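You operate a simulated robot arm through the tools that you are given. There is no shell and no other tool. Be economical: measure what you need, move in short steps, check, and stop when the job is done.

You are at the controls of a simulated robot arm. One attempt, no reset.

## Task
Give the yellow disc one full pump of glue under the spout.
Fine: leave it in the ring of the purple plate, back at LOAD, with the valve shut; no second pump, spill none, the other discs stay dry.

It is judged by the outcome, as a careful person would: the job done as asked, and still so three seconds after it is handed in. It fails if anything else is knocked over, pushed out of place, dropped, spilled or broken.

## Robot
A 7-joint arm with a two-finger parallel gripper, fixed in place. Base frame: the origin is at the foot of the arm, x ahead of it, y to its left, z up; the work surface is at about z = 840. Units: mm, rad, N and s.
Its first joint turns from -2.601 to 2.601 rad. Payload 3.43 kg.
Tool frame: the origin (TCP) lies between the finger pads and is the grasp point; the fingertips stand 30 mm ahead of it; z points along the fingers, y is the line along which they close. Largest opening 94 mm; finger width 28, thickness 10; the body of the gripper, 50 by 96 mm, starts 55 mm behind the TCP.
Orientation is that of the tool frame in the base frame, as a unit quaternion [x, y, z, w]. With the fingers straight down and closing along the base's y, the tool's x points along the base's -x, its y along +y and its z along -z.

## Interface
- The arm moves only by the tool jog_arm. Its argument "steps" is text: rows parted by semicolons, each of 6 numbers parted by spaces: the shift along the tool's x, y, z in mm, then the turn, a rotation vector about the tool's x, y, z in degrees. In form: x y z ax ay az; .... A call has 1 to 10 rows; each row shifts and turns the commanded pose from where the row before left it, along the tool's axes as they then stand. "hand" is the finger opening in mm, from 0 to 94, set as the call begins (left out, the last holds). A row lasts 0.2 s, in which the tool goes at most 50 mm and 0.15 rad; a call with a longer step from one row to the next is refused whole, and so is a gripper value outside its range. Where a pose cannot be reached the arm comes as near as it can. A force on the tool above 50 N (or 10 N above the force at the start of the call, whichever is more), or a blocked arm, ends the call early, and 0.2 s more pass. The fingers move at their own pace (about 45 mm/s each) and stop on an object; they squeeze with about 26 N. The grip force told is the motor's: it shows also when the fingers shut on nothing. Time passes only in rows, and 0.2 s behind the last, so rows that do not move let the fingers close. It gives the time, the measured TCP pose, the force on the tool (base axes), the opening and the grip force at its end, in the units of the frame above (readings bear some noise), with the torque about the TCP (base axes, N m) and any sound that the robot's microphone picked up.
- Cameras (640 x 400 px; columns grow to the right, rows downward): "scene" is fixed at [218.5, 633.7, 1448.8]; the picture's right is [-0.89, -0.46, 0.00], its down [-0.13, 0.25, -0.96] and it looks along [0.45, -0.85, -0.28] (base axes); focal length 322 px, centre (320, 200). "wrist" rides on the gripper at [76, 14, -103] in the tool frame; the picture's right is [-0.18, 0.98, 0.00], its down [-0.75, -0.14, -0.64] and it looks along [-0.63, -0.12, 0.77] (tool axes); focal length 243 px, centre (320, 200). There is no depth. A picture from a camera that has moved, and an enlarged one, comes with that camera's place and axes in the base frame and with its lens. The place of the scene camera against the robot may be out by one fixed shift of up to 25 mm in any direction.
- snapshot(camera): a new picture of that camera. The clock stands still meanwhile.
- enlarge(camera, box): a new picture of the part [left, top, right, bottom] of that camera's present view, enlarged. The clock stands still meanwhile.
- sign_off(): hands the job in; it is judged then, once.

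Work in short steps. Places have to be worked out from the pictures, the camera data and where the tool is seen: move nearer, look again, correct. Check each grasp and each placing, and mend what went wrong. You have 120 turns and 68 pictures in all, those below and enlarged ones among them. Open the gripper and draw the arm clear of the work before you hand the job in, unless the task says otherwise; then end with one line.

The tools are called after "Call:" by a JSON object that holds its "name" and its "arguments". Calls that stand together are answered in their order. jog_arm: Moves the arm, as the interface text tells. Its arguments: {"type":"object","properties":{"steps":{"type":"string"},"hand":{"type":"number"}},"required":["steps"]} The other tools are called the same way: snapshot (camera) takes a picture; enlarge (camera, box) takes an enlarged picture of a part of a camera's view; sign_off () hands the job in.

At the start:

```text
time: 0.0
tool_pos: [624.6, -767.3, 1241.8]
ee_rot: [0.0, 1.0, -0.001, 0.001]
ft_force: [-0.9, 0.0, -0.1]
moment: [0.03, -0.01, 0.01]
width: 93.8
finger_force: 0.1
```

scene: 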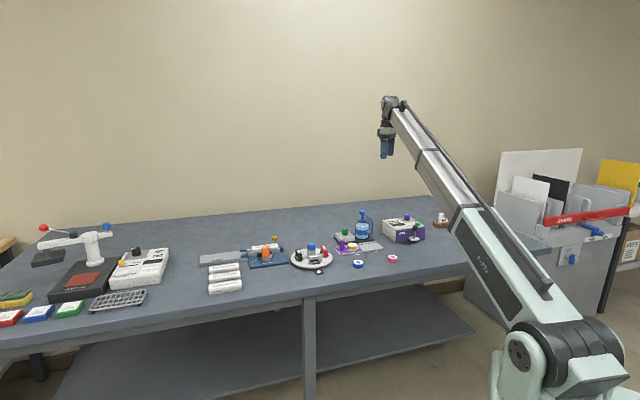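
wrist: 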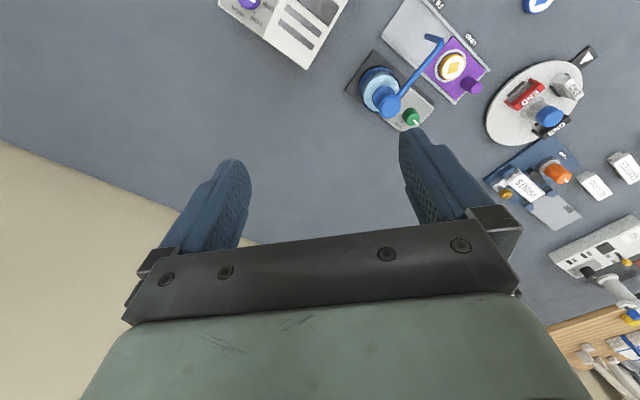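

The dispenser with the purple plate sits mid-table in both views; I enlarge both to read labels and shapes.

Call:
{"name": "enlarge", "arguments": {"camera": "wrist", "box": [330, 0, 610, 175]}}

Call:
{"name": "enlarge", "arguments": {"camera": "scene", "box": [280, 190, 460, 302]}}

```text
2.29 times, centred on (470, 88) of wrist
camera zoom: at [546.7, -752.9, 1345.4], right [0.18, 0.98, 0.0], down [0.75, -0.14, 0.64], along [0.63, -0.12, -0.77], focal length 555 px, centre (-23, 457)
```

zoom: 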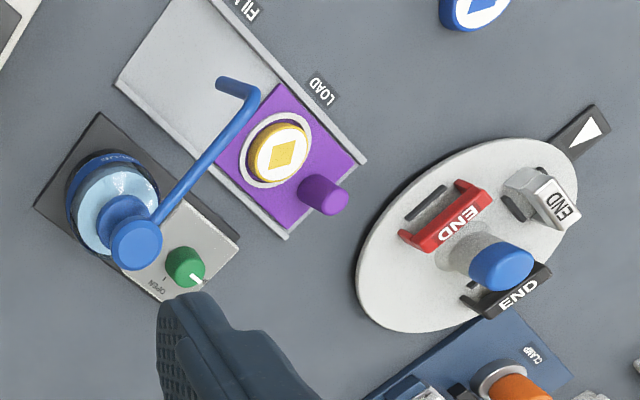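

```text
3.56 times, centred on (370, 246) of scene
camera zoom: at [218.5, 633.7, 1448.8], right [-0.89, -0.46, 0.0], down [-0.13, 0.25, -0.96], along [0.45, -0.85, -0.28], focal length 1143 px, centre (142, 36)
```

zoom: 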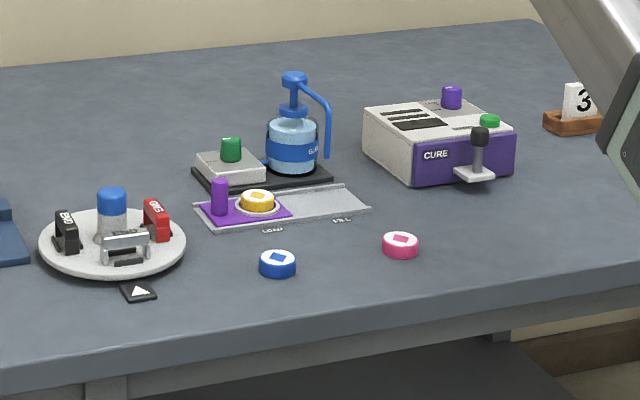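

The yellow disc already sits in the purple plate's ring at LOAD. I estimate peg ~(715,-511), green valve ~(747,-619), pump head ~(696,-672) and the track running along (-0.72,-0.70). First I turn the tool so the fingers close across the track, staying high.

Call:
{"name": "jog_arm", "arguments": {"steps": "0 0 0 0 0 8.4;0 0 0 0 0 8.4;0 0 0 0 0 8.4;0 0 0 0 0 8.4;0 0 0 0 0 8.4;0 0 0 0 0 8.4;0 0 0 0 0 8.4;0 0 0 0 0 8.4", "hand": 60}}

Call:
{"name": "jog_arm", "arguments": {"steps": "0 0 0 0 0 8.4;0 0 0 0 0 8.4;0 0 0 0 0 8.4;0 0 0 0 0 8.4;0 0 0 0 0 8.4;0 0 0 0 0 8.4;0 0 0 0 0 8.4;0 0 0 0 0 8.4"}}

```text
time: 0.8
tool_pos: [624.9, -766.6, 1242.1]
ee_rot: [0.196, 0.981, -0.003, 0.004]
ft_force: [4.0, -0.6, -3.9]
moment: [-0.15, 0.16, -0.19]
width: 59.9
finger_force: 0.1
stopped in row 3: the force on the tool passed its limit at 65 N (the readings are from after the stop); the commanded pose is now the measured one
```

```text
time: 1.2
tool_pos: [625.1, -769.3, 1242.3]
ee_rot: [0.263, 0.965, -0.006, 0.006]
ft_force: [0.2, -0.4, -2.8]
moment: [0.01, -0.05, -0.01]
width: 60.0
finger_force: 0.0
stopped in row 2: the force on the tool passed its limit at 67 N (the readings are from after the stop); the commanded pose is now the measured one
```

The turn met a force, possibly the wall or the arm's reach limit. I move away toward the table middle gently without turning.

Call:
{"name": "jog_arm", "arguments": {"steps": "6 11 0 0 0 0;12 21 0 0 0 0;16 27 0 0 0 0;16 27 0 0 0 0;16 27 0 0 0 0;16 27 0 0 0 0;12 21 0 0 0 0;6 11 0 0 0 0;0 0 0 0 0 0"}}

```text
time: 1.9
tool_pos: [627.5, -736.8, 1241.1]
ee_rot: [0.26, 0.965, -0.009, 0.011]
ft_force: [7.0, -3.9, -13.2]
moment: [-0.31, 0.09, -0.23]
width: 60.2
finger_force: 0.2
stopped in row 3: the force on the tool passed its limit at 59 N (the readings are from after the stop); the commanded pose is now the measured one
```

No obstacle is near, so this looks like inertial force from quick acceleration; I use gentler steps.

Call:
{"name": "jog_arm", "arguments": {"steps": "2 4 0 0 0 0;5 8 0 0 0 0;7 12 0 0 0 0;9 15 0 0 0 0;9 15 0 0 0 0;9 15 0 0 0 0;9 15 0 0 0 0;7 12 0 0 0 0;5 8 0 0 0 0;2 4 0 0 0 0"}}

```text
time: 2.5
tool_pos: [628.5, -724.0, 1241.5]
ee_rot: [0.259, 0.966, -0.011, 0.011]
ft_force: [5.7, -5.1, -14.2]
moment: [-0.18, -0.07, -0.04]
width: 60.1
finger_force: 0.1
stopped in row 3: the force on the tool passed its limit at 54 N (the readings are from after the stop); the commanded pose is now the measured one
```

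I let it settle and look at what the gripper might be touching.

Call:
{"name": "jog_arm", "arguments": {"steps": "0 0 0 0 0 0;0 0 0 0 0 0;0 0 0 0 0 0"}}

Call:
{"name": "snapshot", "arguments": {"camera": "scene"}}

```text
time: 3.4
tool_pos: [626.7, -722.6, 1241.2]
ee_rot: [0.258, 0.966, -0.01, 0.012]
ft_force: [8.4, -8.9, -23.3]
moment: [-0.42, -0.34, -0.04]
width: 60.1
finger_force: 0.0
```

```text
63 pictures are left
```

scene: 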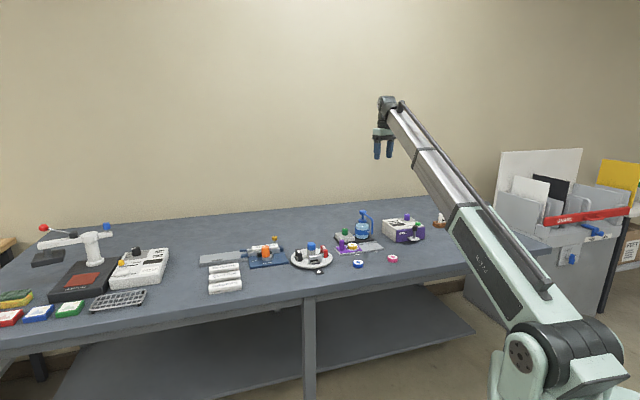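

A sustained ~23 N points to the hand's camera side touching the forearm as it turns under it. I turn back the other way and will re-try lower, where the forearm stands differently.

Call:
{"name": "jog_arm", "arguments": {"steps": "0 0 0 0 0 -2;0 0 0 0 0 -4;0 0 0 0 0 -6;0 0 0 0 0 -6;0 0 0 0 0 -6;0 0 0 0 0 -4;0 0 0 0 0 -2;0 0 0 0 0 0;0 0 0 0 0 0"}}

```text
time: 5.3
tool_pos: [627.3, -722.5, 1242.5]
ee_rot: [-0.001, 1.0, -0.012, 0.007]
ft_force: [0.4, -0.2, -0.5]
moment: [-0.04, 0.01, 0.02]
width: 59.6
finger_force: 0.0
```

Force is gone, confirming it. I move toward the work and lower with this yaw.

Call:
{"name": "jog_arm", "arguments": {"steps": "0 5 2 0 0 0;0 15 7 0 0 0;0 25 13 0 0 0;0 30 16 0 0 0;0 30 16 0 0 0;0 30 16 0 0 0;0 25 13 0 0 0;0 15 7 0 0 0;0 5 2 0 0 0;0 0 0 0 0 0"}}

```text
time: 7.5
tool_pos: [629.2, -544.2, 1145.1]
ee_rot: [-0.001, 1.0, -0.012, 0.009]
ft_force: [-0.1, 0.1, 0.0]
moment: [-0.02, -0.02, 0.0]
width: 60.1
finger_force: 0.1
```

Free motion. Now I level the small tilt and turn the hand -45° so fingers close across the track.

Call:
{"name": "jog_arm", "arguments": {"steps": "0 0 0 -0.7 0.5 0;0 0 0 -0.68 0.5 0;0 0 0 0 0 -3;0 0 0 0 0 -6;0 0 0 0 0 -8;0 0 0 0 0 -8;0 0 0 0 0 -8;0 0 0 0 0 -7;0 0 0 0 0 -4;0 0 0 0 0 -1"}}

Call:
{"name": "snapshot", "arguments": {"camera": "wrist"}}

```text
time: 9.8
tool_pos: [629.0, -543.8, 1144.9]
ee_rot: [-0.384, 0.923, 0.0, -0.001]
ft_force: [0.8, 0.0, -0.4]
moment: [0.01, 0.02, 0.02]
width: 59.8
finger_force: 0.1
```

```text
62 pictures are left
camera wrist: at [564.6, -589.2, 1248.6], right [-0.57, 0.82, 0.0], down [0.63, 0.44, 0.64], along [0.53, 0.36, -0.77], focal length 243 px, centre (320, 200)
```

wrist: 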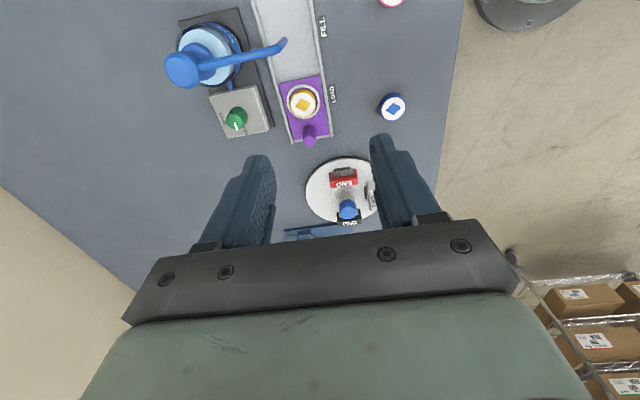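

Good view. I enlarge the dispenser area for triangulation.

Call:
{"name": "enlarge", "arguments": {"camera": "wrist", "box": [150, 0, 406, 160]}}

```text
2.50 times, centred on (278, 80) of wrist
camera zoom: at [564.6, -589.2, 1248.6], right [-0.57, 0.82, 0.0], down [0.63, 0.44, 0.64], along [0.53, 0.36, -0.77], focal length 606 px, centre (425, 500)
```

zoom: 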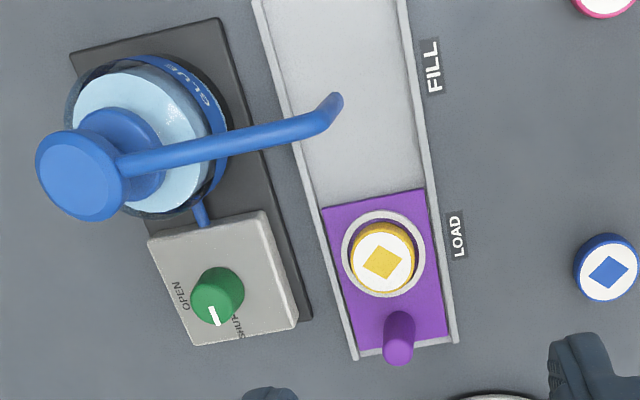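

Triangulated: peg ~(717,-509, top ~887), knob ~(752,-616,880, at SHUT), pump head ~(693,-674,970), spout tip ~(620,-603). I move above the peg.

Call:
{"name": "jog_arm", "arguments": {"steps": "-4 -2 7 0 0 0;-9 -4 15 0 0 0;-13 -5 21 0 0 0;-14 -6 24 0 0 0;-14 -6 24 0 0 0;-13 -6 22 0 0 0;-11 -5 18 0 0 0;-6 -3 10 0 0 0;-2.7 -0.9 4 0 0 0;0 0 0 0 0 0"}}

Call:
{"name": "snapshot", "arguments": {"camera": "wrist"}}

Call:
{"name": "enlarge", "arguments": {"camera": "scene", "box": [310, 190, 430, 265]}}

```text
time: 11.9
tool_pos: [717.2, -509.7, 998.6]
ee_rot: [-0.382, 0.924, 0.001, -0.001]
ft_force: [0.3, 0.0, -0.1]
moment: [0.0, 0.0, 0.01]
width: 59.8
finger_force: 0.0
```

```text
60 pictures are left
camera wrist: at [652.7, -554.5, 1103.1], right [-0.57, 0.82, 0.0], down [0.63, 0.43, 0.64], along [0.53, 0.36, -0.77], focal length 243 px, centre (320, 200)
```

wrist: 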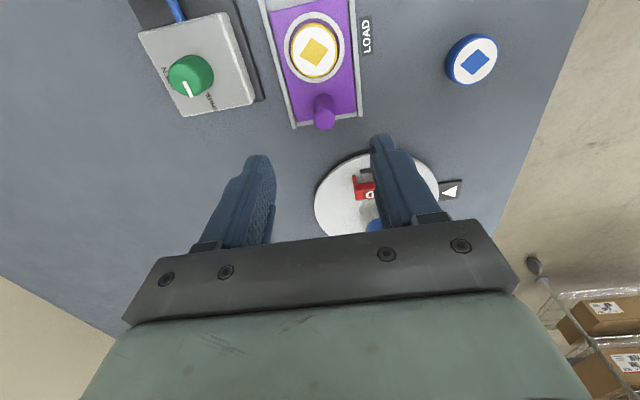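

```text
5.33 times, centred on (370, 228) of scene
camera zoom: at [218.5, 633.7, 1448.8], right [-0.89, -0.46, 0.0], down [-0.13, 0.25, -0.96], along [0.45, -0.85, -0.28], focal length 1715 px, centre (53, 53)
```

zoom: 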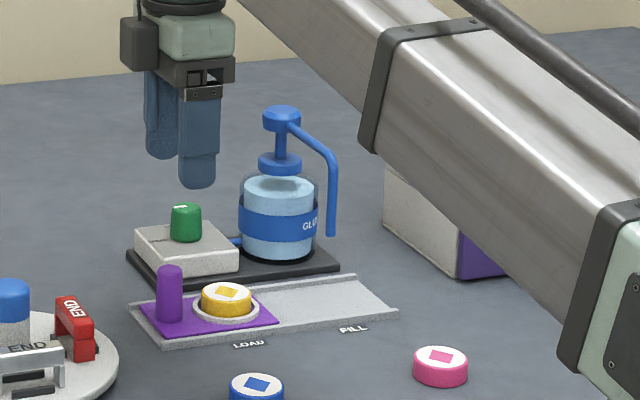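

The peg reads slightly farther: ~(722,-504). I descend to just above its top and re-check.

Call:
{"name": "jog_arm", "arguments": {"steps": "-1 0.2 8 0 0 0;-2 0.4 16 0 0 0;-2 0.4 18 0 0 0;-1.5 0.4 15 0 0 0;-0.5 0 8 0 0 0;0 0 3 0 0 0;0 0 0 0 0 0"}}

Call:
{"name": "snapshot", "arguments": {"camera": "wrist"}}

Call:
{"name": "enlarge", "arguments": {"camera": "scene", "box": [310, 190, 430, 265]}}

```text
time: 13.6
tool_pos: [720.6, -504.9, 932.5]
ee_rot: [-0.383, 0.924, 0.0, -0.001]
ft_force: [-0.2, 0.4, 0.1]
moment: [-0.01, 0.03, -0.03]
width: 59.9
finger_force: 0.0
```

```text
58 pictures are left
camera wrist: at [656.3, -548.7, 1035.5], right [-0.57, 0.82, 0.0], down [0.63, 0.43, 0.64], along [0.53, 0.36, -0.77], focal length 243 px, centre (320, 200)
```

wrist: 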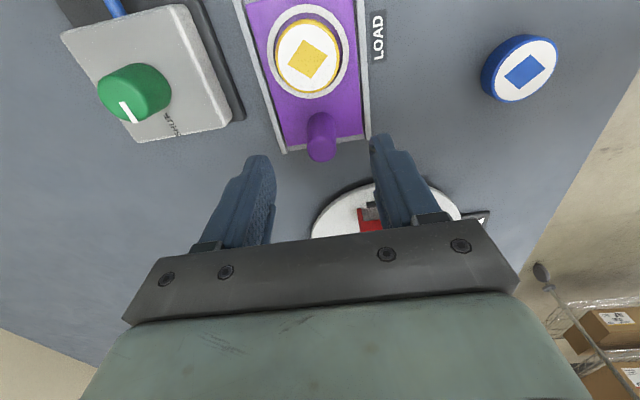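

```text
5.33 times, centred on (370, 228) of scene
camera zoom: at [218.5, 633.7, 1448.8], right [-0.89, -0.46, 0.0], down [-0.13, 0.25, -0.96], along [0.45, -0.85, -0.28], focal length 1715 px, centre (53, 53)
```

zoom: 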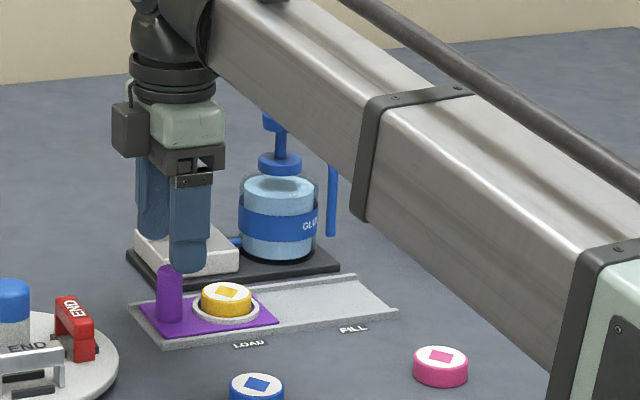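

Peg is now at ~(722,-503), centred between the fingers. I descend to straddle it and close.

Call:
{"name": "jog_arm", "arguments": {"steps": "-0.5 0 6 0 0 0;-1 0 11 0 0 0;-0.5 0 12 0 0 0;0 0 9 0 0 0;0 0 4 0 0 0;0 0 0 0 0 0"}}

Call:
{"name": "jog_arm", "arguments": {"steps": "0 0 0 0 0 0;0 0 0 0 0 0;0 0 0 0 0 0;0 0 0 0 0 0", "hand": 10}}

Call:
{"name": "snapshot", "arguments": {"camera": "wrist"}}

```text
time: 14.9
tool_pos: [721.9, -502.4, 889.8]
ee_rot: [-0.383, 0.924, 0.0, -0.002]
ft_force: [0.3, 0.3, -0.1]
moment: [-0.01, 0.0, -0.02]
width: 60.3
finger_force: 0.2
```

```text
time: 15.9
tool_pos: [721.5, -501.6, 889.6]
ee_rot: [-0.384, 0.923, 0.001, -0.001]
ft_force: [-7.2, 6.9, -2.1]
moment: [0.25, 0.23, -0.01]
width: 20.9
finger_force: 44.6
```

```text
56 pictures are left
camera wrist: at [657.2, -546.7, 993.6], right [-0.57, 0.82, 0.0], down [0.63, 0.43, 0.64], along [0.53, 0.36, -0.77], focal length 243 px, centre (320, 200)
```

wrist: 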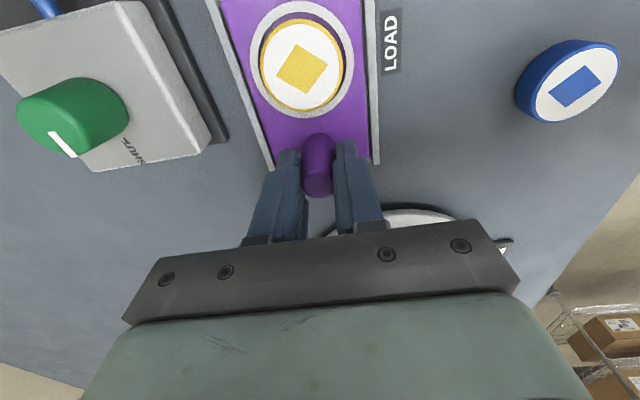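

Gripped (20.9 mm). The track runs along the tool's x within ~1°, so I ease the side load and slide slowly toward FILL.

Call:
{"name": "jog_arm", "arguments": {"steps": "0 1 0 0 0 0;2 0 0 0 0 0;4 0 0 0 0 0;6 0 0 0 0 0;6 0 0 0 0 0;6 0 0 0 0 0;4 0 0 0 0 0;2 0 0 0 0 0;0 0 0 0 0 0"}}

Call:
{"name": "snapshot", "arguments": {"camera": "wrist"}}

```text
time: 17.9
tool_pos: [699.2, -523.3, 889.9]
ee_rot: [-0.383, 0.924, 0.0, -0.001]
ft_force: [-1.8, 2.8, 6.8]
moment: [0.13, 0.07, 0.06]
width: 20.7
finger_force: 45.1
```

```text
55 pictures are left
camera wrist: at [635.7, -567.8, 993.6], right [-0.57, 0.82, 0.0], down [0.63, 0.43, 0.64], along [0.53, 0.36, -0.77], focal length 243 px, centre (320, 200)
```

wrist: 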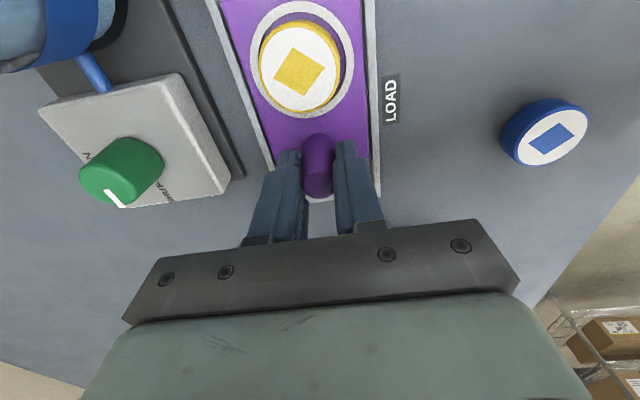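

It slides freely, with only a small load. I continue.

Call:
{"name": "jog_arm", "arguments": {"steps": "2 0 0 0 0 0;4 0 0 0 0 0;6 0 0 0 0 0;6 0 0 0 0 0;6 0 0 0 0 0;6 0 0 0 0 0;4 0 0 0 0 0;2 0 0 0 0 0;0 0 0 0 0 0"}}

Call:
{"name": "snapshot", "arguments": {"camera": "wrist"}}

Call:
{"name": "enlarge", "arguments": {"camera": "scene", "box": [310, 190, 430, 265]}}

```text
time: 19.9
tool_pos: [674.3, -549.6, 889.0]
ee_rot: [-0.383, 0.924, -0.001, -0.001]
ft_force: [-1.2, -0.1, 11.0]
moment: [0.07, -0.09, -0.01]
width: 20.8
finger_force: 45.2
```

```text
54 pictures are left
camera wrist: at [610.0, -593.5, 993.6], right [-0.57, 0.82, 0.0], down [0.63, 0.43, 0.64], along [0.53, 0.36, -0.77], focal length 243 px, centre (320, 200)
```

wrist: 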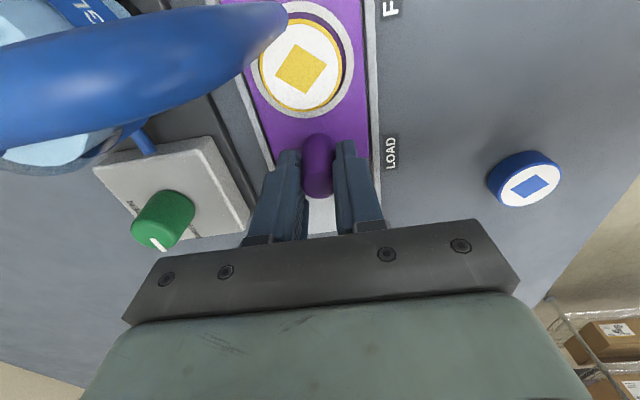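

```text
5.33 times, centred on (370, 228) of scene
camera zoom: at [218.5, 633.7, 1448.8], right [-0.89, -0.46, 0.0], down [-0.13, 0.25, -0.96], along [0.45, -0.85, -0.28], focal length 1715 px, centre (53, 53)
```

zoom: 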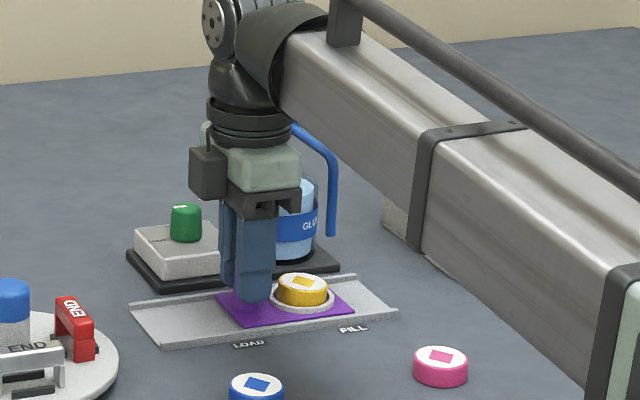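

About 25 mm remain to be under the spout. I slide 18 more and look.

Call:
{"name": "jog_arm", "arguments": {"steps": "2 0 -0.5 0 0 0;4 0 -0.5 0 0 0;4 0 0 0 0 0;4 0 0 0 0 0;3 0 0 0 0 0;1 0 0 0 0 0;0 0 0 0 0 0"}}

Call:
{"name": "snapshot", "arguments": {"camera": "wrist"}}

Call:
{"name": "enlarge", "arguments": {"camera": "scene", "box": [310, 190, 430, 265]}}

```text
time: 21.6
tool_pos: [662.1, -560.7, 889.6]
ee_rot: [-0.383, 0.924, 0.0, -0.002]
ft_force: [-1.9, 2.6, -10.4]
moment: [0.11, 0.09, -0.02]
width: 20.9
finger_force: 45.1
```

```text
52 pictures are left
camera wrist: at [597.6, -606.2, 993.6], right [-0.57, 0.82, 0.0], down [0.63, 0.43, 0.64], along [0.53, 0.36, -0.77], focal length 243 px, centre (320, 200)
```

wrist: 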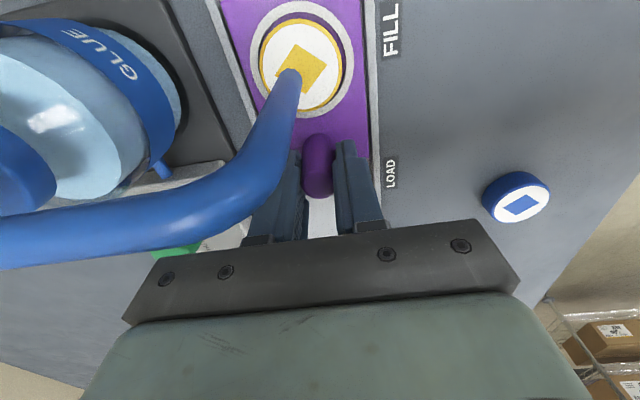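

```text
5.33 times, centred on (370, 228) of scene
camera zoom: at [218.5, 633.7, 1448.8], right [-0.89, -0.46, 0.0], down [-0.13, 0.25, -0.96], along [0.45, -0.85, -0.28], focal length 1715 px, centre (53, 53)
```

zoom: 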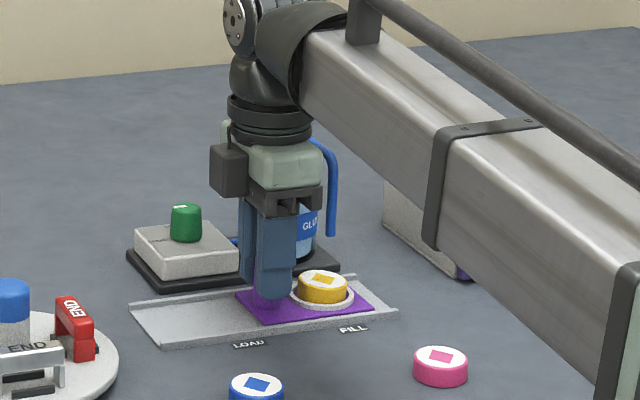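

The spout tip is nearly over the disc; I estimate ~5 mm more. I nudge in small steps, watching for a stop.

Call:
{"name": "jog_arm", "arguments": {"steps": "1 0 0.3 0 0 0;1.5 0 0.2 0 0 0;1.5 0 0 0 0 0;1 0 0 0 0 0;0 0 0 0 0 0"}}

Call:
{"name": "enlarge", "arguments": {"camera": "wrist", "box": [200, 0, 420, 137]}}

Call:
{"name": "enlarge", "arguments": {"camera": "scene", "box": [340, 210, 404, 250]}}

```text
time: 22.8
tool_pos: [657.5, -565.1, 889.8]
ee_rot: [-0.383, 0.924, 0.0, 0.0]
ft_force: [-6.1, 4.0, -6.5]
moment: [0.22, 0.05, 0.0]
width: 20.8
finger_force: 44.6
```

```text
2.91 times, centred on (310, 68) of wrist
camera zoom: at [593.9, -609.8, 993.7], right [-0.57, 0.82, 0.0], down [0.63, 0.43, 0.64], along [0.53, 0.36, -0.77], focal length 706 px, centre (349, 582)
```

zoom: 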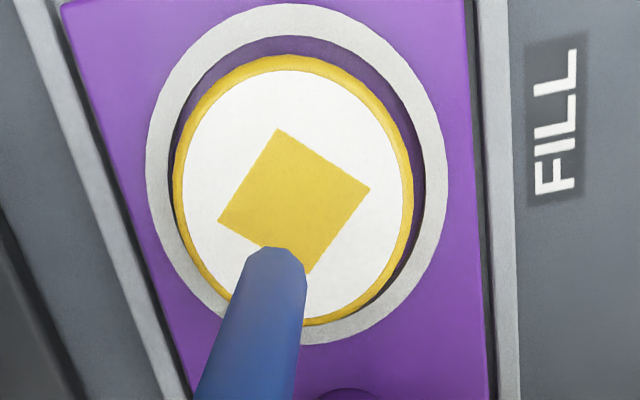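

```text
10.00 times, centred on (372, 230) of scene
camera zoom: at [218.5, 633.7, 1448.8], right [-0.89, -0.46, 0.0], down [-0.13, 0.25, -0.96], along [0.45, -0.85, -0.28], focal length 3215 px, centre (-200, -100)
```

zoom: 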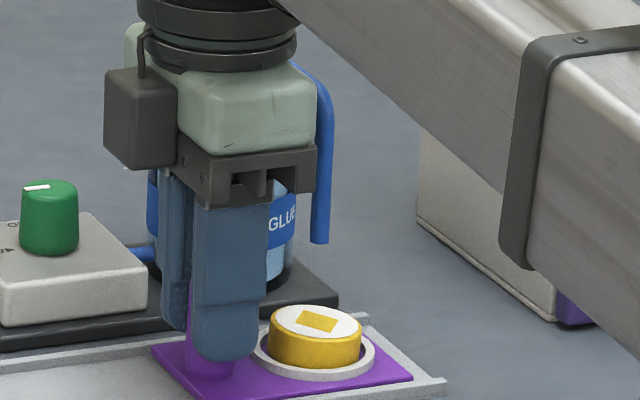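

By both cameras the spout tip (620.7,-602.6) sits over the disc centre (620.2,-603.1) after 90 mm travel. I release the peg and rise, drifting slightly away from the spout.

Call:
{"name": "jog_arm", "arguments": {"steps": "0 0 0 0 0 0;0 0 0 0 0 0;0 0 0 0 0 0", "hand": 50}}

Call:
{"name": "jog_arm", "arguments": {"steps": "0 0 -4 0 0 0;0 0 -12 0 0 0;0 0 -18 0 0 0;-2 0 -22 0 0 0;-6 0 -24 0 0 0;-10 0 -24 0 0 0;-10 0 -22 0 0 0;-8 0 -16 0 0 0;-4 0 -8 0 0 0;0 0 0 0 0 0"}}

Call:
{"name": "snapshot", "arguments": {"camera": "wrist"}}

```text
time: 23.6
tool_pos: [658.9, -564.7, 890.5]
ee_rot: [-0.383, 0.924, -0.001, -0.001]
ft_force: [-0.8, -0.4, 0.7]
moment: [0.02, 0.02, 0.0]
width: 50.1
finger_force: 0.1
```

```text
time: 25.8
tool_pos: [686.1, -536.5, 1041.2]
ee_rot: [-0.383, 0.924, 0.0, -0.001]
ft_force: [-0.8, 0.6, -0.4]
moment: [-0.01, 0.02, -0.03]
width: 50.3
finger_force: 0.0
```

```text
48 pictures are left
camera wrist: at [622.3, -581.1, 1143.3], right [-0.57, 0.82, 0.0], down [0.63, 0.43, 0.64], along [0.53, 0.36, -0.77], focal length 243 px, centre (320, 200)
```

wrist: 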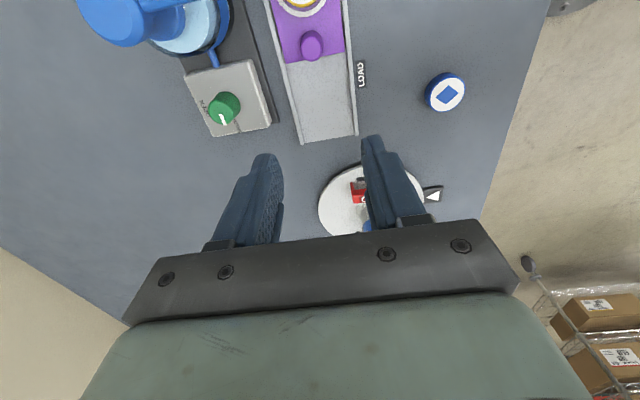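

Plate stands at FILL. I enlarge the valve to read the pointer and labels.

Call:
{"name": "enlarge", "arguments": {"camera": "wrist", "box": [170, 50, 290, 150]}}

```text
4.00 times, centred on (230, 100) of wrist
camera zoom: at [622.3, -581.1, 1143.3], right [-0.57, 0.82, 0.0], down [0.63, 0.43, 0.64], along [0.53, 0.36, -0.77], focal length 970 px, centre (680, 600)
```

zoom: 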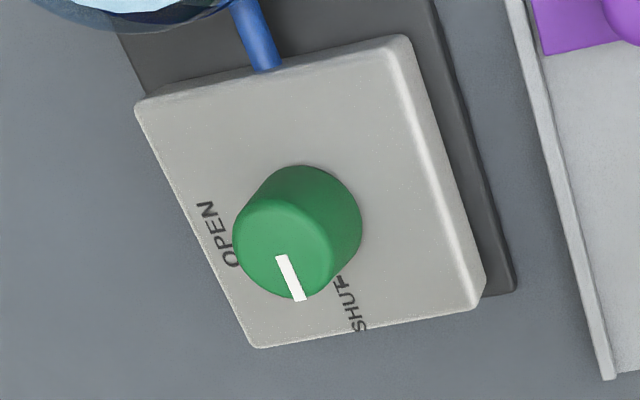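

The pointer is at SHUT (+45° base) and OPEN lies at -45°, so the valve opens with a 90° clockwise turn seen from above (+90° about tool z). I pre-turn the hand -50° so the turn stays in the safe yaw range.

Call:
{"name": "jog_arm", "arguments": {"steps": "0 0 0 0 0 -3;0 0 0 0 0 -6;0 0 0 0 0 -8;0 0 0 0 0 -8;0 0 0 0 0 -8;0 0 0 0 0 -8;0 0 0 0 0 -6;0 0 0 0 0 -3;0 0 0 0 0 0"}}

```text
time: 27.8
tool_pos: [686.8, -537.4, 1040.2]
ee_rot: [0.738, -0.675, -0.001, 0.001]
ft_force: [-0.3, 1.1, -0.3]
moment: [-0.01, -0.03, 0.0]
width: 50.1
finger_force: 0.0
```

Turned freely. Now I move above the knob at z≈960.

Call:
{"name": "jog_arm", "arguments": {"steps": "4 -3 4 0 0 0;9 -7 8 0 0 0;13 -9 12 0 0 0;15 -11 14 0 0 0;15 -11 14 0 0 0;13 -10 13 0 0 0;9 -7 9 0 0 0;5 -4 5 0 0 0;1 -1 1 0 0 0;0 0 0 0 0 0"}}

Call:
{"name": "snapshot", "arguments": {"camera": "wrist"}}

Call:
{"name": "enlarge", "arguments": {"camera": "scene", "box": [310, 190, 430, 265]}}

```text
time: 29.9
tool_pos: [757.3, -614.3, 960.4]
ee_rot: [0.737, -0.676, 0.0, 0.001]
ft_force: [0.4, 0.1, 0.1]
moment: [0.0, 0.0, -0.02]
width: 50.1
finger_force: 0.0
```

```text
46 pictures are left
camera wrist: at [749.1, -692.7, 1063.6], right [-1.0, 0.1, 0.0], down [0.08, 0.76, 0.64], along [0.06, 0.64, -0.77], focal length 243 px, centre (320, 200)
```

wrist: 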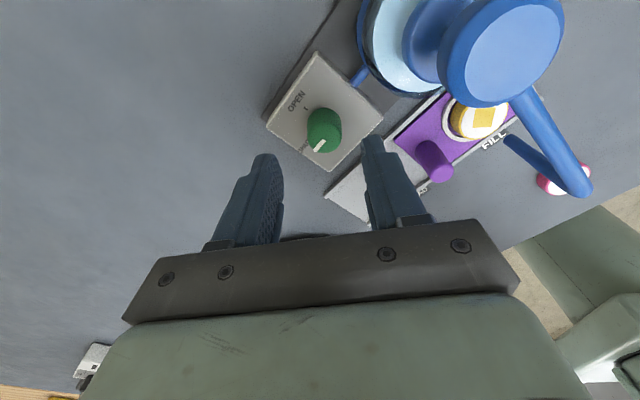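

```text
5.33 times, centred on (370, 228) of scene
camera zoom: at [218.5, 633.7, 1448.8], right [-0.89, -0.46, 0.0], down [-0.13, 0.25, -0.96], along [0.45, -0.85, -0.28], focal length 1715 px, centre (53, 53)
```

zoom: 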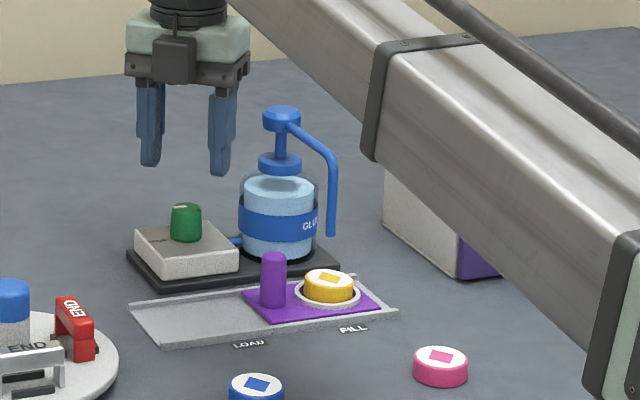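

Knob reads ~(756,-611); I enlarge to pin the top face centre.

Call:
{"name": "enlarge", "arguments": {"camera": "wrist", "box": [260, 60, 400, 180]}}

```text
3.33 times, centred on (330, 120) of wrist
camera zoom: at [749.1, -692.7, 1063.6], right [-1.0, 0.1, 0.0], down [0.08, 0.76, 0.64], along [0.06, 0.64, -0.77], focal length 809 px, centre (287, 467)
```

zoom: 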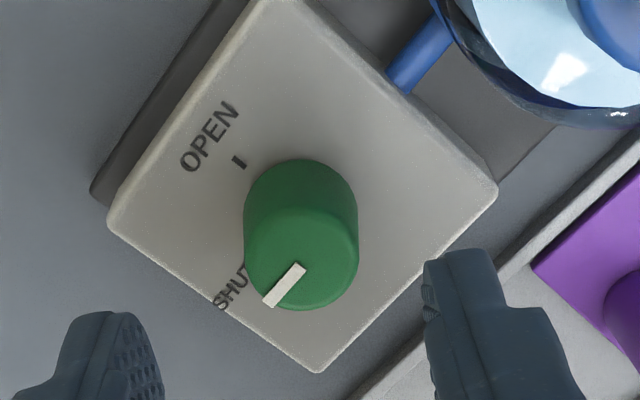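

Triangulated knob top: (754,-613.5,897). I descend to TCP z≈909, with tips ~18 mm below the knob's top, and grip.

Call:
{"name": "jog_arm", "arguments": {"steps": "-0.5 1 6 0 0 0;-0.5 1 11 0 0 0;-0.3 0.9 13 0 0 0;0 0 11 0 0 0;0 0 7 0 0 0;0 0 3 0 0 0;0 0 0 0 0 0"}}

Call:
{"name": "snapshot", "arguments": {"camera": "wrist"}}

Call:
{"name": "enlarge", "arguments": {"camera": "scene", "box": [320, 200, 400, 250]}}

```text
time: 31.6
tool_pos: [753.9, -614.4, 909.2]
ee_rot: [0.738, -0.675, 0.0, 0.001]
ft_force: [1.3, -0.4, -0.1]
moment: [0.03, 0.01, -0.02]
width: 50.1
finger_force: 0.0
```

```text
43 pictures are left
camera wrist: at [745.8, -691.9, 1012.4], right [-1.0, 0.1, 0.0], down [0.07, 0.76, 0.64], along [0.06, 0.64, -0.77], focal length 243 px, centre (320, 200)
```

wrist: 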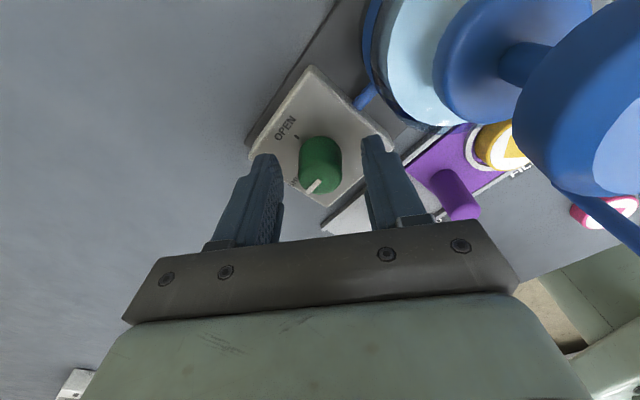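

```text
8.00 times, centred on (360, 225) of scene
camera zoom: at [218.5, 633.7, 1448.8], right [-0.89, -0.46, 0.0], down [-0.13, 0.25, -0.96], along [0.45, -0.85, -0.28], focal length 2572 px, centre (0, 0)
```

zoom: 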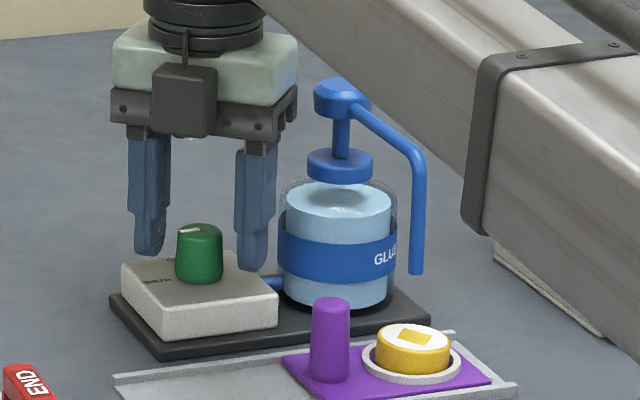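

Knob is centred between the fingers. I close on it.

Call:
{"name": "jog_arm", "arguments": {"steps": "0 0 0 0 0 0;0 0 0 0 0 0;0 0 0 0 0 0;0 0 0 0 0 0", "hand": 16}}

```text
time: 32.5
tool_pos: [754.5, -614.3, 908.8]
ee_rot: [0.738, -0.674, -0.001, 0.0]
ft_force: [1.0, -0.4, -1.1]
moment: [-0.02, -0.05, -0.01]
width: 27.0
finger_force: 44.9
```

Gripped at 27 mm. I turn it +45° first and check.

Call:
{"name": "jog_arm", "arguments": {"steps": "0 0 0 0 0 2;0 0 0 0 0 5;0 0 0 0 0 6;0 0 0 0 0 7;0 0 0 0 0 7;0 0 0 0 0 7;0 0 0 0 0 6;0 0 0 0 0 4;0 0 0 0 0 1;0 0 0 0 0 0"}}

Call:
{"name": "enlarge", "arguments": {"camera": "wrist", "box": [220, 60, 420, 240]}}

```text
time: 34.8
tool_pos: [753.4, -613.8, 909.9]
ee_rot: [-0.423, 0.906, 0.001, -0.001]
ft_force: [-14.7, 5.7, -6.3]
moment: [0.53, 0.07, 0.02]
width: 26.9
finger_force: 44.9
```

```text
2.22 times, centred on (320, 150) of wrist
camera zoom: at [692.7, -663.6, 1012.6], right [-0.63, 0.77, 0.0], down [0.59, 0.49, 0.64], along [0.49, 0.41, -0.77], focal length 539 px, centre (320, 311)
```

zoom: 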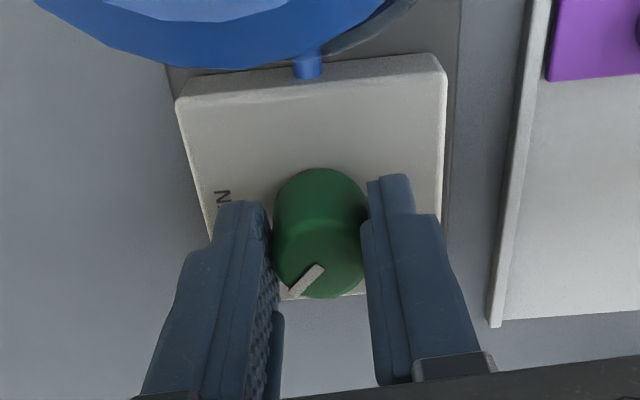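

The pointer turns with the hand. I ease the side load 1 mm and turn the remaining 45°.

Call:
{"name": "jog_arm", "arguments": {"steps": "0 1 0 0 0 2;0 0 0 0 0 5;0 0 0 0 0 6;0 0 0 0 0 7;0 0 0 0 0 7;0 0 0 0 0 7;0 0 0 0 0 6;0 0 0 0 0 4;0 0 0 0 0 1;0 0 0 0 0 0"}}

Call:
{"name": "enlarge", "arguments": {"camera": "wrist", "box": [220, 60, 420, 240]}}

```text
time: 37.0
tool_pos: [752.9, -611.9, 910.4]
ee_rot: [-0.043, 0.999, 0.001, -0.001]
ft_force: [-16.0, 13.7, -9.9]
moment: [0.33, -0.13, 0.03]
width: 26.7
finger_force: 44.4
```

```text
2.22 times, centred on (320, 150) of wrist
camera zoom: at [674.8, -606.0, 1012.7], right [0.1, 1.0, 0.0], down [0.76, -0.08, 0.64], along [0.64, -0.06, -0.77], focal length 539 px, centre (320, 311)
```

zoom: 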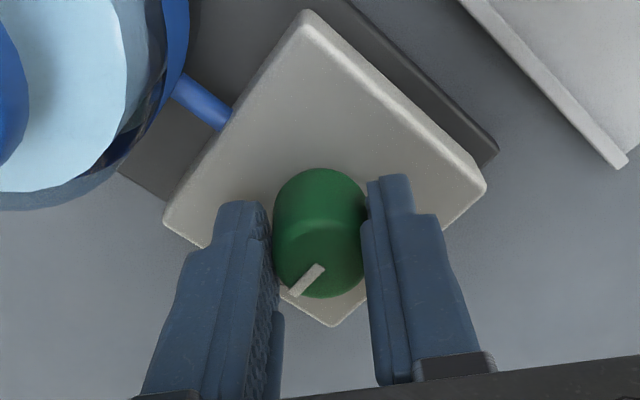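

The turn is 90° in total. I release, rise, and check the pointer against OPEN.

Call:
{"name": "jog_arm", "arguments": {"steps": "1 1 0 0 0 0;0 0 0 0 0 0"}}

Call:
{"name": "jog_arm", "arguments": {"steps": "0 0 0 0 0 0;0 0 0 0 0 0;0 0 0 0 0 0;0 0 -4 0 0 0;0 0 -10 0 0 0;0 0 -16 0 0 0;0 0 -20 0 0 0;0 0 -18 0 0 0;0 0 -10 0 0 0;0 0 -3 0 0 0", "hand": 50}}

Call:
{"name": "enlarge", "arguments": {"camera": "wrist", "box": [220, 0, 420, 180]}}

Call:
{"name": "enlarge", "arguments": {"camera": "scene", "box": [320, 200, 400, 250]}}

```text
time: 37.5
tool_pos: [751.4, -612.1, 909.1]
ee_rot: [-0.044, 0.999, 0.0, -0.001]
ft_force: [-4.0, 8.4, -7.7]
moment: [0.32, 1.28, 0.03]
width: 27.0
finger_force: 44.8
```

```text
time: 39.8
tool_pos: [752.5, -611.8, 990.6]
ee_rot: [-0.044, 0.999, 0.0, 0.0]
ft_force: [0.1, -0.3, 0.5]
moment: [0.06, 0.0, 0.02]
width: 50.1
finger_force: 0.0
```

```text
2.22 times, centred on (320, 90) of wrist
camera zoom: at [674.6, -605.3, 1093.8], right [0.1, 1.0, 0.0], down [0.76, -0.07, 0.64], along [0.64, -0.06, -0.77], focal length 539 px, centre (320, 444)
```

zoom: 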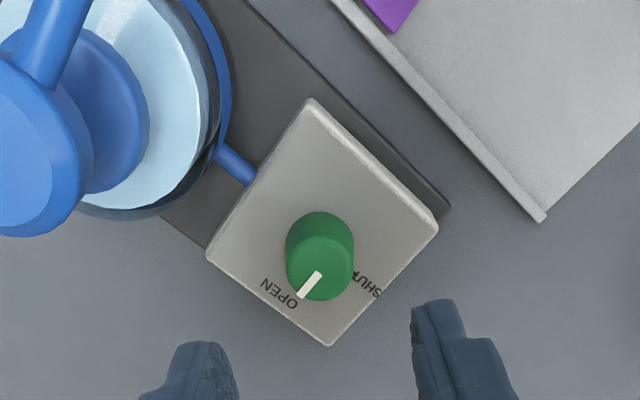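

```text
8.00 times, centred on (360, 225) of scene
camera zoom: at [218.5, 633.7, 1448.8], right [-0.89, -0.46, 0.0], down [-0.13, 0.25, -0.96], along [0.45, -0.85, -0.28], focal length 2572 px, centre (0, 0)
```

zoom: 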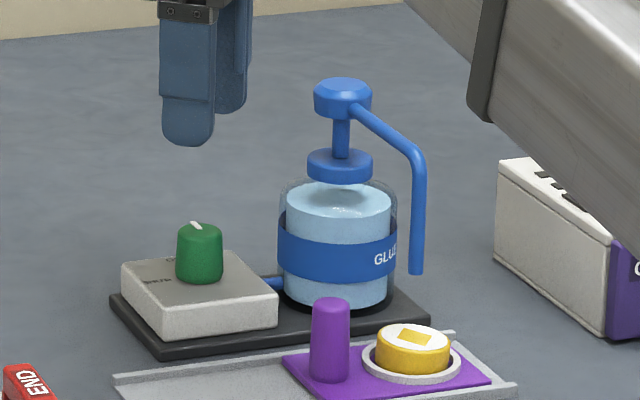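

Pointer is at OPEN and nothing drips. I close the fingers, rise, and move over the pump head for a look.

Call:
{"name": "jog_arm", "arguments": {"steps": "0 0 -6 0 0 0;0 0 -16 0 0 0;0 0 -22 0 0 0;0 0 -20 0 0 0;5 -5 -10 0 0 0;11 -10 -3 0 0 0;13 -12 0 0 0 0;9 -8 0 0 0 0;4 -3 0 0 0 0;0 0 0 0 0 0", "hand": 0}}

Call:
{"name": "snapshot", "arguments": {"camera": "wrist"}}

```text
time: 42.0
tool_pos: [714.5, -654.5, 1068.0]
ee_rot: [-0.045, 0.999, 0.001, 0.0]
ft_force: [-0.4, 0.4, -0.8]
moment: [0.0, 0.0, -0.01]
width: 0.2
finger_force: 25.9
```

```text
37 pictures are left
camera wrist: at [636.5, -647.2, 1170.9], right [0.1, 1.0, 0.0], down [0.76, -0.07, 0.64], along [0.64, -0.06, -0.77], focal length 243 px, centre (320, 200)
```

wrist: 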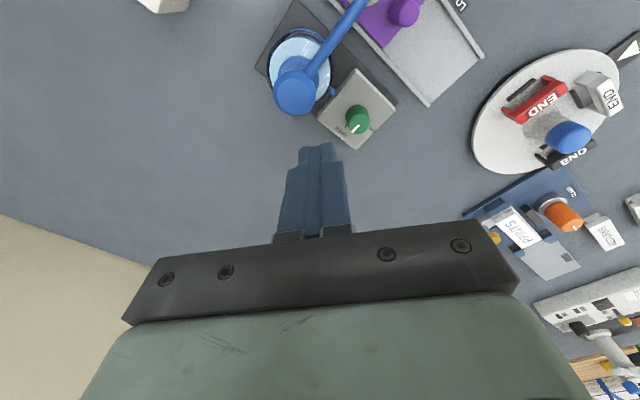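

Head top ≈ (692,-673), consistent with the earlier triangulation. I centre over it and lower to tips ~z 990.

Call:
{"name": "jog_arm", "arguments": {"steps": "4 -3 0 0 0 0;8 -6 0 0 0 0;8 -5.5 6 0 0 0;3.6 -2.4 14 0 0 0;0 0 16 0 0 0;0 0 9 0 0 0;0 0 3 0 0 0;0 0 0 0 0 0"}}

Call:
{"name": "snapshot", "arguments": {"camera": "wrist"}}

Call:
{"name": "enlarge", "arguments": {"camera": "scene", "box": [320, 190, 400, 240]}}

```text
time: 43.8
tool_pos: [692.1, -671.5, 1020.0]
ee_rot: [-0.044, 0.999, 0.0, -0.001]
ft_force: [0.5, -0.1, 0.2]
moment: [-0.01, 0.03, 0.03]
width: 0.1
finger_force: 25.9
```

```text
36 pictures are left
camera wrist: at [614.1, -666.0, 1122.6], right [0.1, 1.0, 0.0], down [0.76, -0.07, 0.64], along [0.64, -0.06, -0.77], focal length 243 px, centre (320, 200)
```

wrist: 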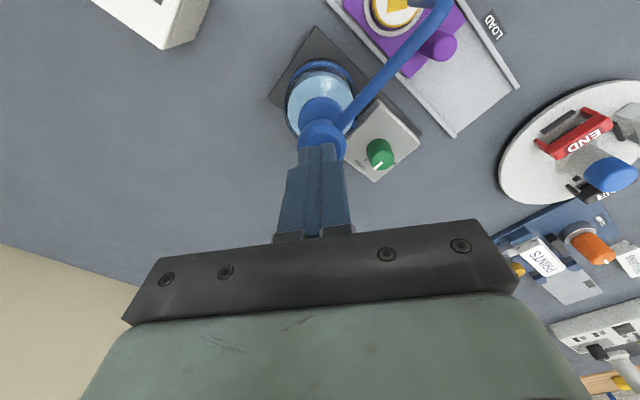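

```text
8.00 times, centred on (360, 215) of scene
camera zoom: at [218.5, 633.7, 1448.8], right [-0.89, -0.46, 0.0], down [-0.13, 0.25, -0.96], along [0.45, -0.85, -0.28], focal length 2572 px, centre (0, 80)
```

zoom: 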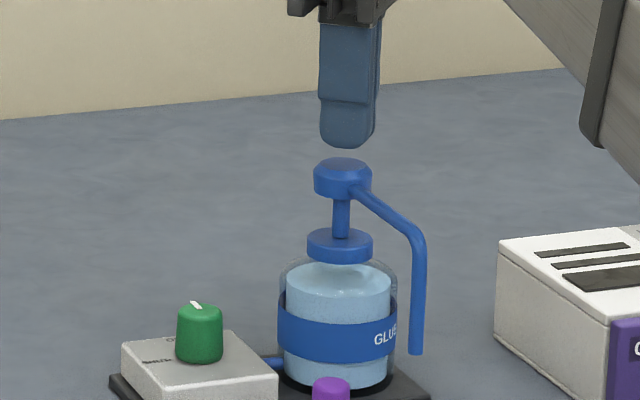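

Fingers are centred, with a gap of ~11 mm above the head. I approach to contact gently.

Call:
{"name": "jog_arm", "arguments": {"steps": "0 0 2 0 0 0;0 0 3 0 0 0;0 0 3 0 0 0;0 0 2 0 0 0;0 0 0 0 0 0"}}

```text
time: 45.0
tool_pos: [692.6, -673.3, 1009.8]
ee_rot: [-0.045, 0.999, -0.001, -0.001]
ft_force: [0.2, 0.5, -0.1]
moment: [0.01, -0.01, -0.01]
width: 0.0
finger_force: 26.0
```

No contact yet. I press down steadily in 2 mm steps, watching force and sound.

Call:
{"name": "jog_arm", "arguments": {"steps": "0 0 2 0 0 0;0 0 2 0 0 0;0 0 2 0 0 0;0 0 2 0 0 0;0 0 2 0 0 0;0 0 2 0 0 0"}}

```text
time: 46.4
tool_pos: [690.1, -672.7, 997.3]
ee_rot: [-0.044, 0.999, -0.002, 0.0]
ft_force: [0.8, -0.4, 7.0]
moment: [0.0, -0.04, 0.08]
width: 0.0
finger_force: 26.0
```

Contact: the spring gives 7 N with tips at z≈967. I continue pressing.

Call:
{"name": "jog_arm", "arguments": {"steps": "0 0 2 0 0 0;0 0 2 0 0 0;0 0 2 0 0 0;0 0 2 0 0 0;0 0 2 0 0 0;0 0 0 0 0 0"}}

Call:
{"name": "enlarge", "arguments": {"camera": "scene", "box": [320, 190, 400, 240]}}

```text
time: 47.6
tool_pos: [691.0, -672.4, 993.8]
ee_rot: [-0.044, 0.999, -0.003, 0.001]
ft_force: [-4.0, 4.0, 26.3]
moment: [0.14, 0.16, -0.01]
width: 0.0
finger_force: 26.3
stopped in row 6: the force on the tool passed its limit at 52 N (the readings are from after the stop); the commanded pose is now the measured one
```

```text
8.00 times, centred on (360, 215) of scene
camera zoom: at [218.5, 633.7, 1448.8], right [-0.89, -0.46, 0.0], down [-0.13, 0.25, -0.96], along [0.45, -0.85, -0.28], focal length 2572 px, centre (0, 80)
```

zoom: 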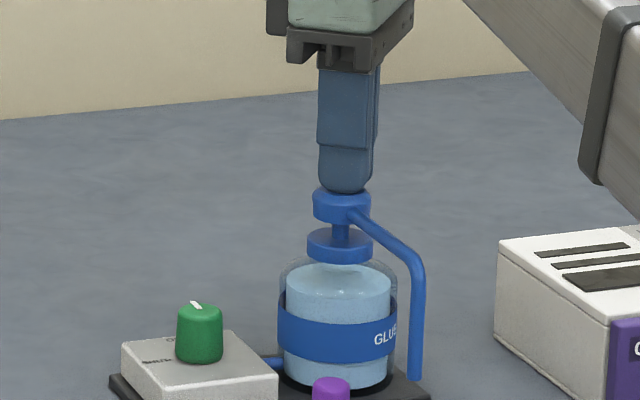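

The head went down ~15 mm to a hard stop (7 N to 52 N within ~3 mm): a full stroke. I check the disc before letting up.

Call:
{"name": "enlarge", "arguments": {"camera": "scene", "box": [345, 215, 409, 255]}}

Call:
{"name": "enlarge", "arguments": {"camera": "wrist", "box": [320, 0, 520, 120]}}

```text
10.00 times, centred on (377, 235) of scene
camera zoom: at [218.5, 633.7, 1448.8], right [-0.89, -0.46, 0.0], down [-0.13, 0.25, -0.96], along [0.45, -0.85, -0.28], focal length 3215 px, centre (-250, -150)
```

zoom: 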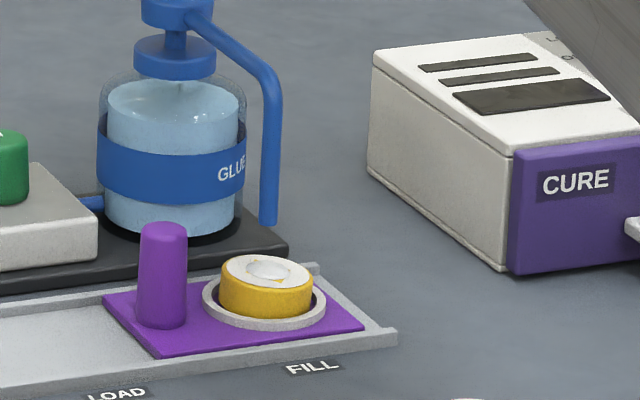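

```text
3.20 times, centred on (420, 60) of wrist
camera zoom: at [613.6, -665.4, 1095.9], right [0.1, 1.0, 0.0], down [0.76, -0.07, 0.64], along [0.64, -0.07, -0.77], focal length 776 px, centre (0, 648)
```

zoom: 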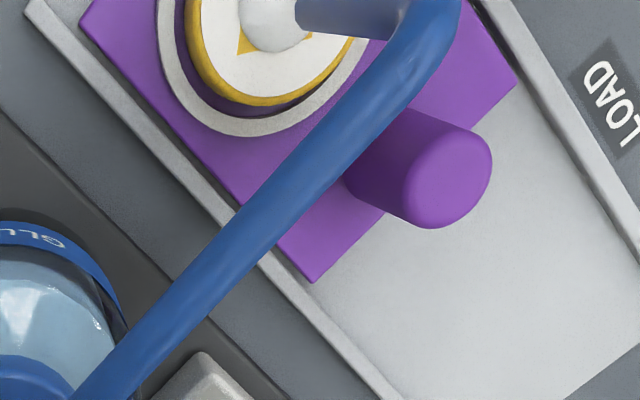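

A glue blob sits in the disc's centre. I rise straight up smoothly and clear of the pump.

Call:
{"name": "jog_arm", "arguments": {"steps": "0 0 -4 0 0 0;0 0 -8 0 0 0;0 0 -12 0 0 0;0 0 -15 0 0 0;0 0 -15 0 0 0;0 0 -12 0 0 0;0 0 -7 0 0 0;0 0 -3 0 0 0;0 0 0 0 0 0"}}

Call:
{"name": "enlarge", "arguments": {"camera": "scene", "box": [320, 190, 416, 250]}}

```text
time: 49.6
tool_pos: [693.3, -673.4, 1066.5]
ee_rot: [-0.045, 0.999, -0.003, 0.001]
ft_force: [-0.2, 0.2, -0.1]
moment: [-0.02, -0.01, 0.02]
width: 0.0
finger_force: 25.9
```

```text
6.67 times, centred on (368, 220) of scene
camera zoom: at [218.5, 633.7, 1448.8], right [-0.89, -0.46, 0.0], down [-0.13, 0.25, -0.96], along [0.45, -0.85, -0.28], focal length 2144 px, centre (0, 67)
```

zoom: 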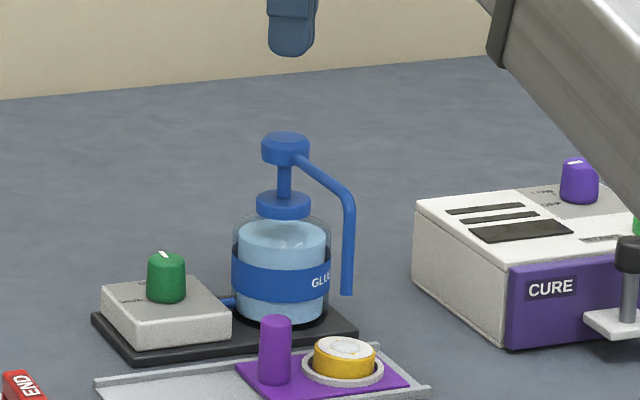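

The pump has risen back and the glue stays on the disc. Now I go back over the valve with fingers opened, keeping this yaw.

Call:
{"name": "jog_arm", "arguments": {"steps": "-4 3 0 -0.35 0.1 0;-10 9 0 0 0 0;-14 12 0 0 0 0;-15 13 0 0 0 0;-13 11 6 0 0 0;-7 6 16 0 0 0;-2.5 2.2 22 0 0 0;0 0 20 0 0 0;0 0 11 0 0 0;0 0 3 0 0 0", "hand": 50}}

Call:
{"name": "snapshot", "arguments": {"camera": "wrist"}}

```text
time: 51.8
tool_pos: [752.4, -610.8, 987.7]
ee_rot: [-0.044, 0.999, 0.002, 0.0]
ft_force: [0.7, -0.3, 0.4]
moment: [0.01, 0.04, -0.03]
width: 50.1
finger_force: 0.0
```

```text
30 pictures are left
camera wrist: at [674.8, -605.1, 1091.4], right [0.1, 1.0, 0.0], down [0.76, -0.08, 0.64], along [0.64, -0.06, -0.77], focal length 243 px, centre (320, 200)
```

wrist: 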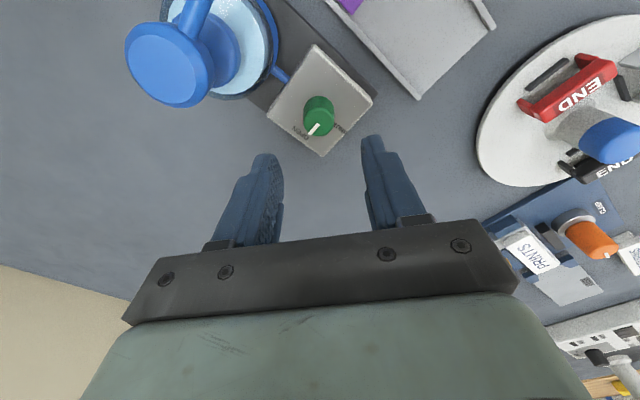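

Well aligned with the knob. I descend to z≈909 and grip.

Call:
{"name": "jog_arm", "arguments": {"steps": "0 0 6 0 0 0;-0.5 0 13 0 0 0;-0.5 0 17 0 0 0;0 0 17 0 0 0;0 0 13 0 0 0;0 0 9 0 0 0;0 0 4 0 0 0;0 0 0 0 0 0"}}

Call:
{"name": "jog_arm", "arguments": {"steps": "0 0 0 0 0 0;0 0 0 0 0 0;0 0 0 0 0 0;0 0 0 0 0 0", "hand": 16}}

```text
time: 53.6
tool_pos: [753.1, -611.2, 908.3]
ee_rot: [-0.044, 0.999, 0.001, 0.0]
ft_force: [-0.1, -0.7, -0.6]
moment: [0.0, 0.0, 0.0]
width: 50.2
finger_force: 0.1
```

```text
time: 54.6
tool_pos: [753.2, -612.2, 909.5]
ee_rot: [-0.043, 0.999, 0.0, 0.001]
ft_force: [2.4, -17.0, 0.2]
moment: [-0.56, -0.21, -0.01]
width: 26.8
finger_force: 44.9
```

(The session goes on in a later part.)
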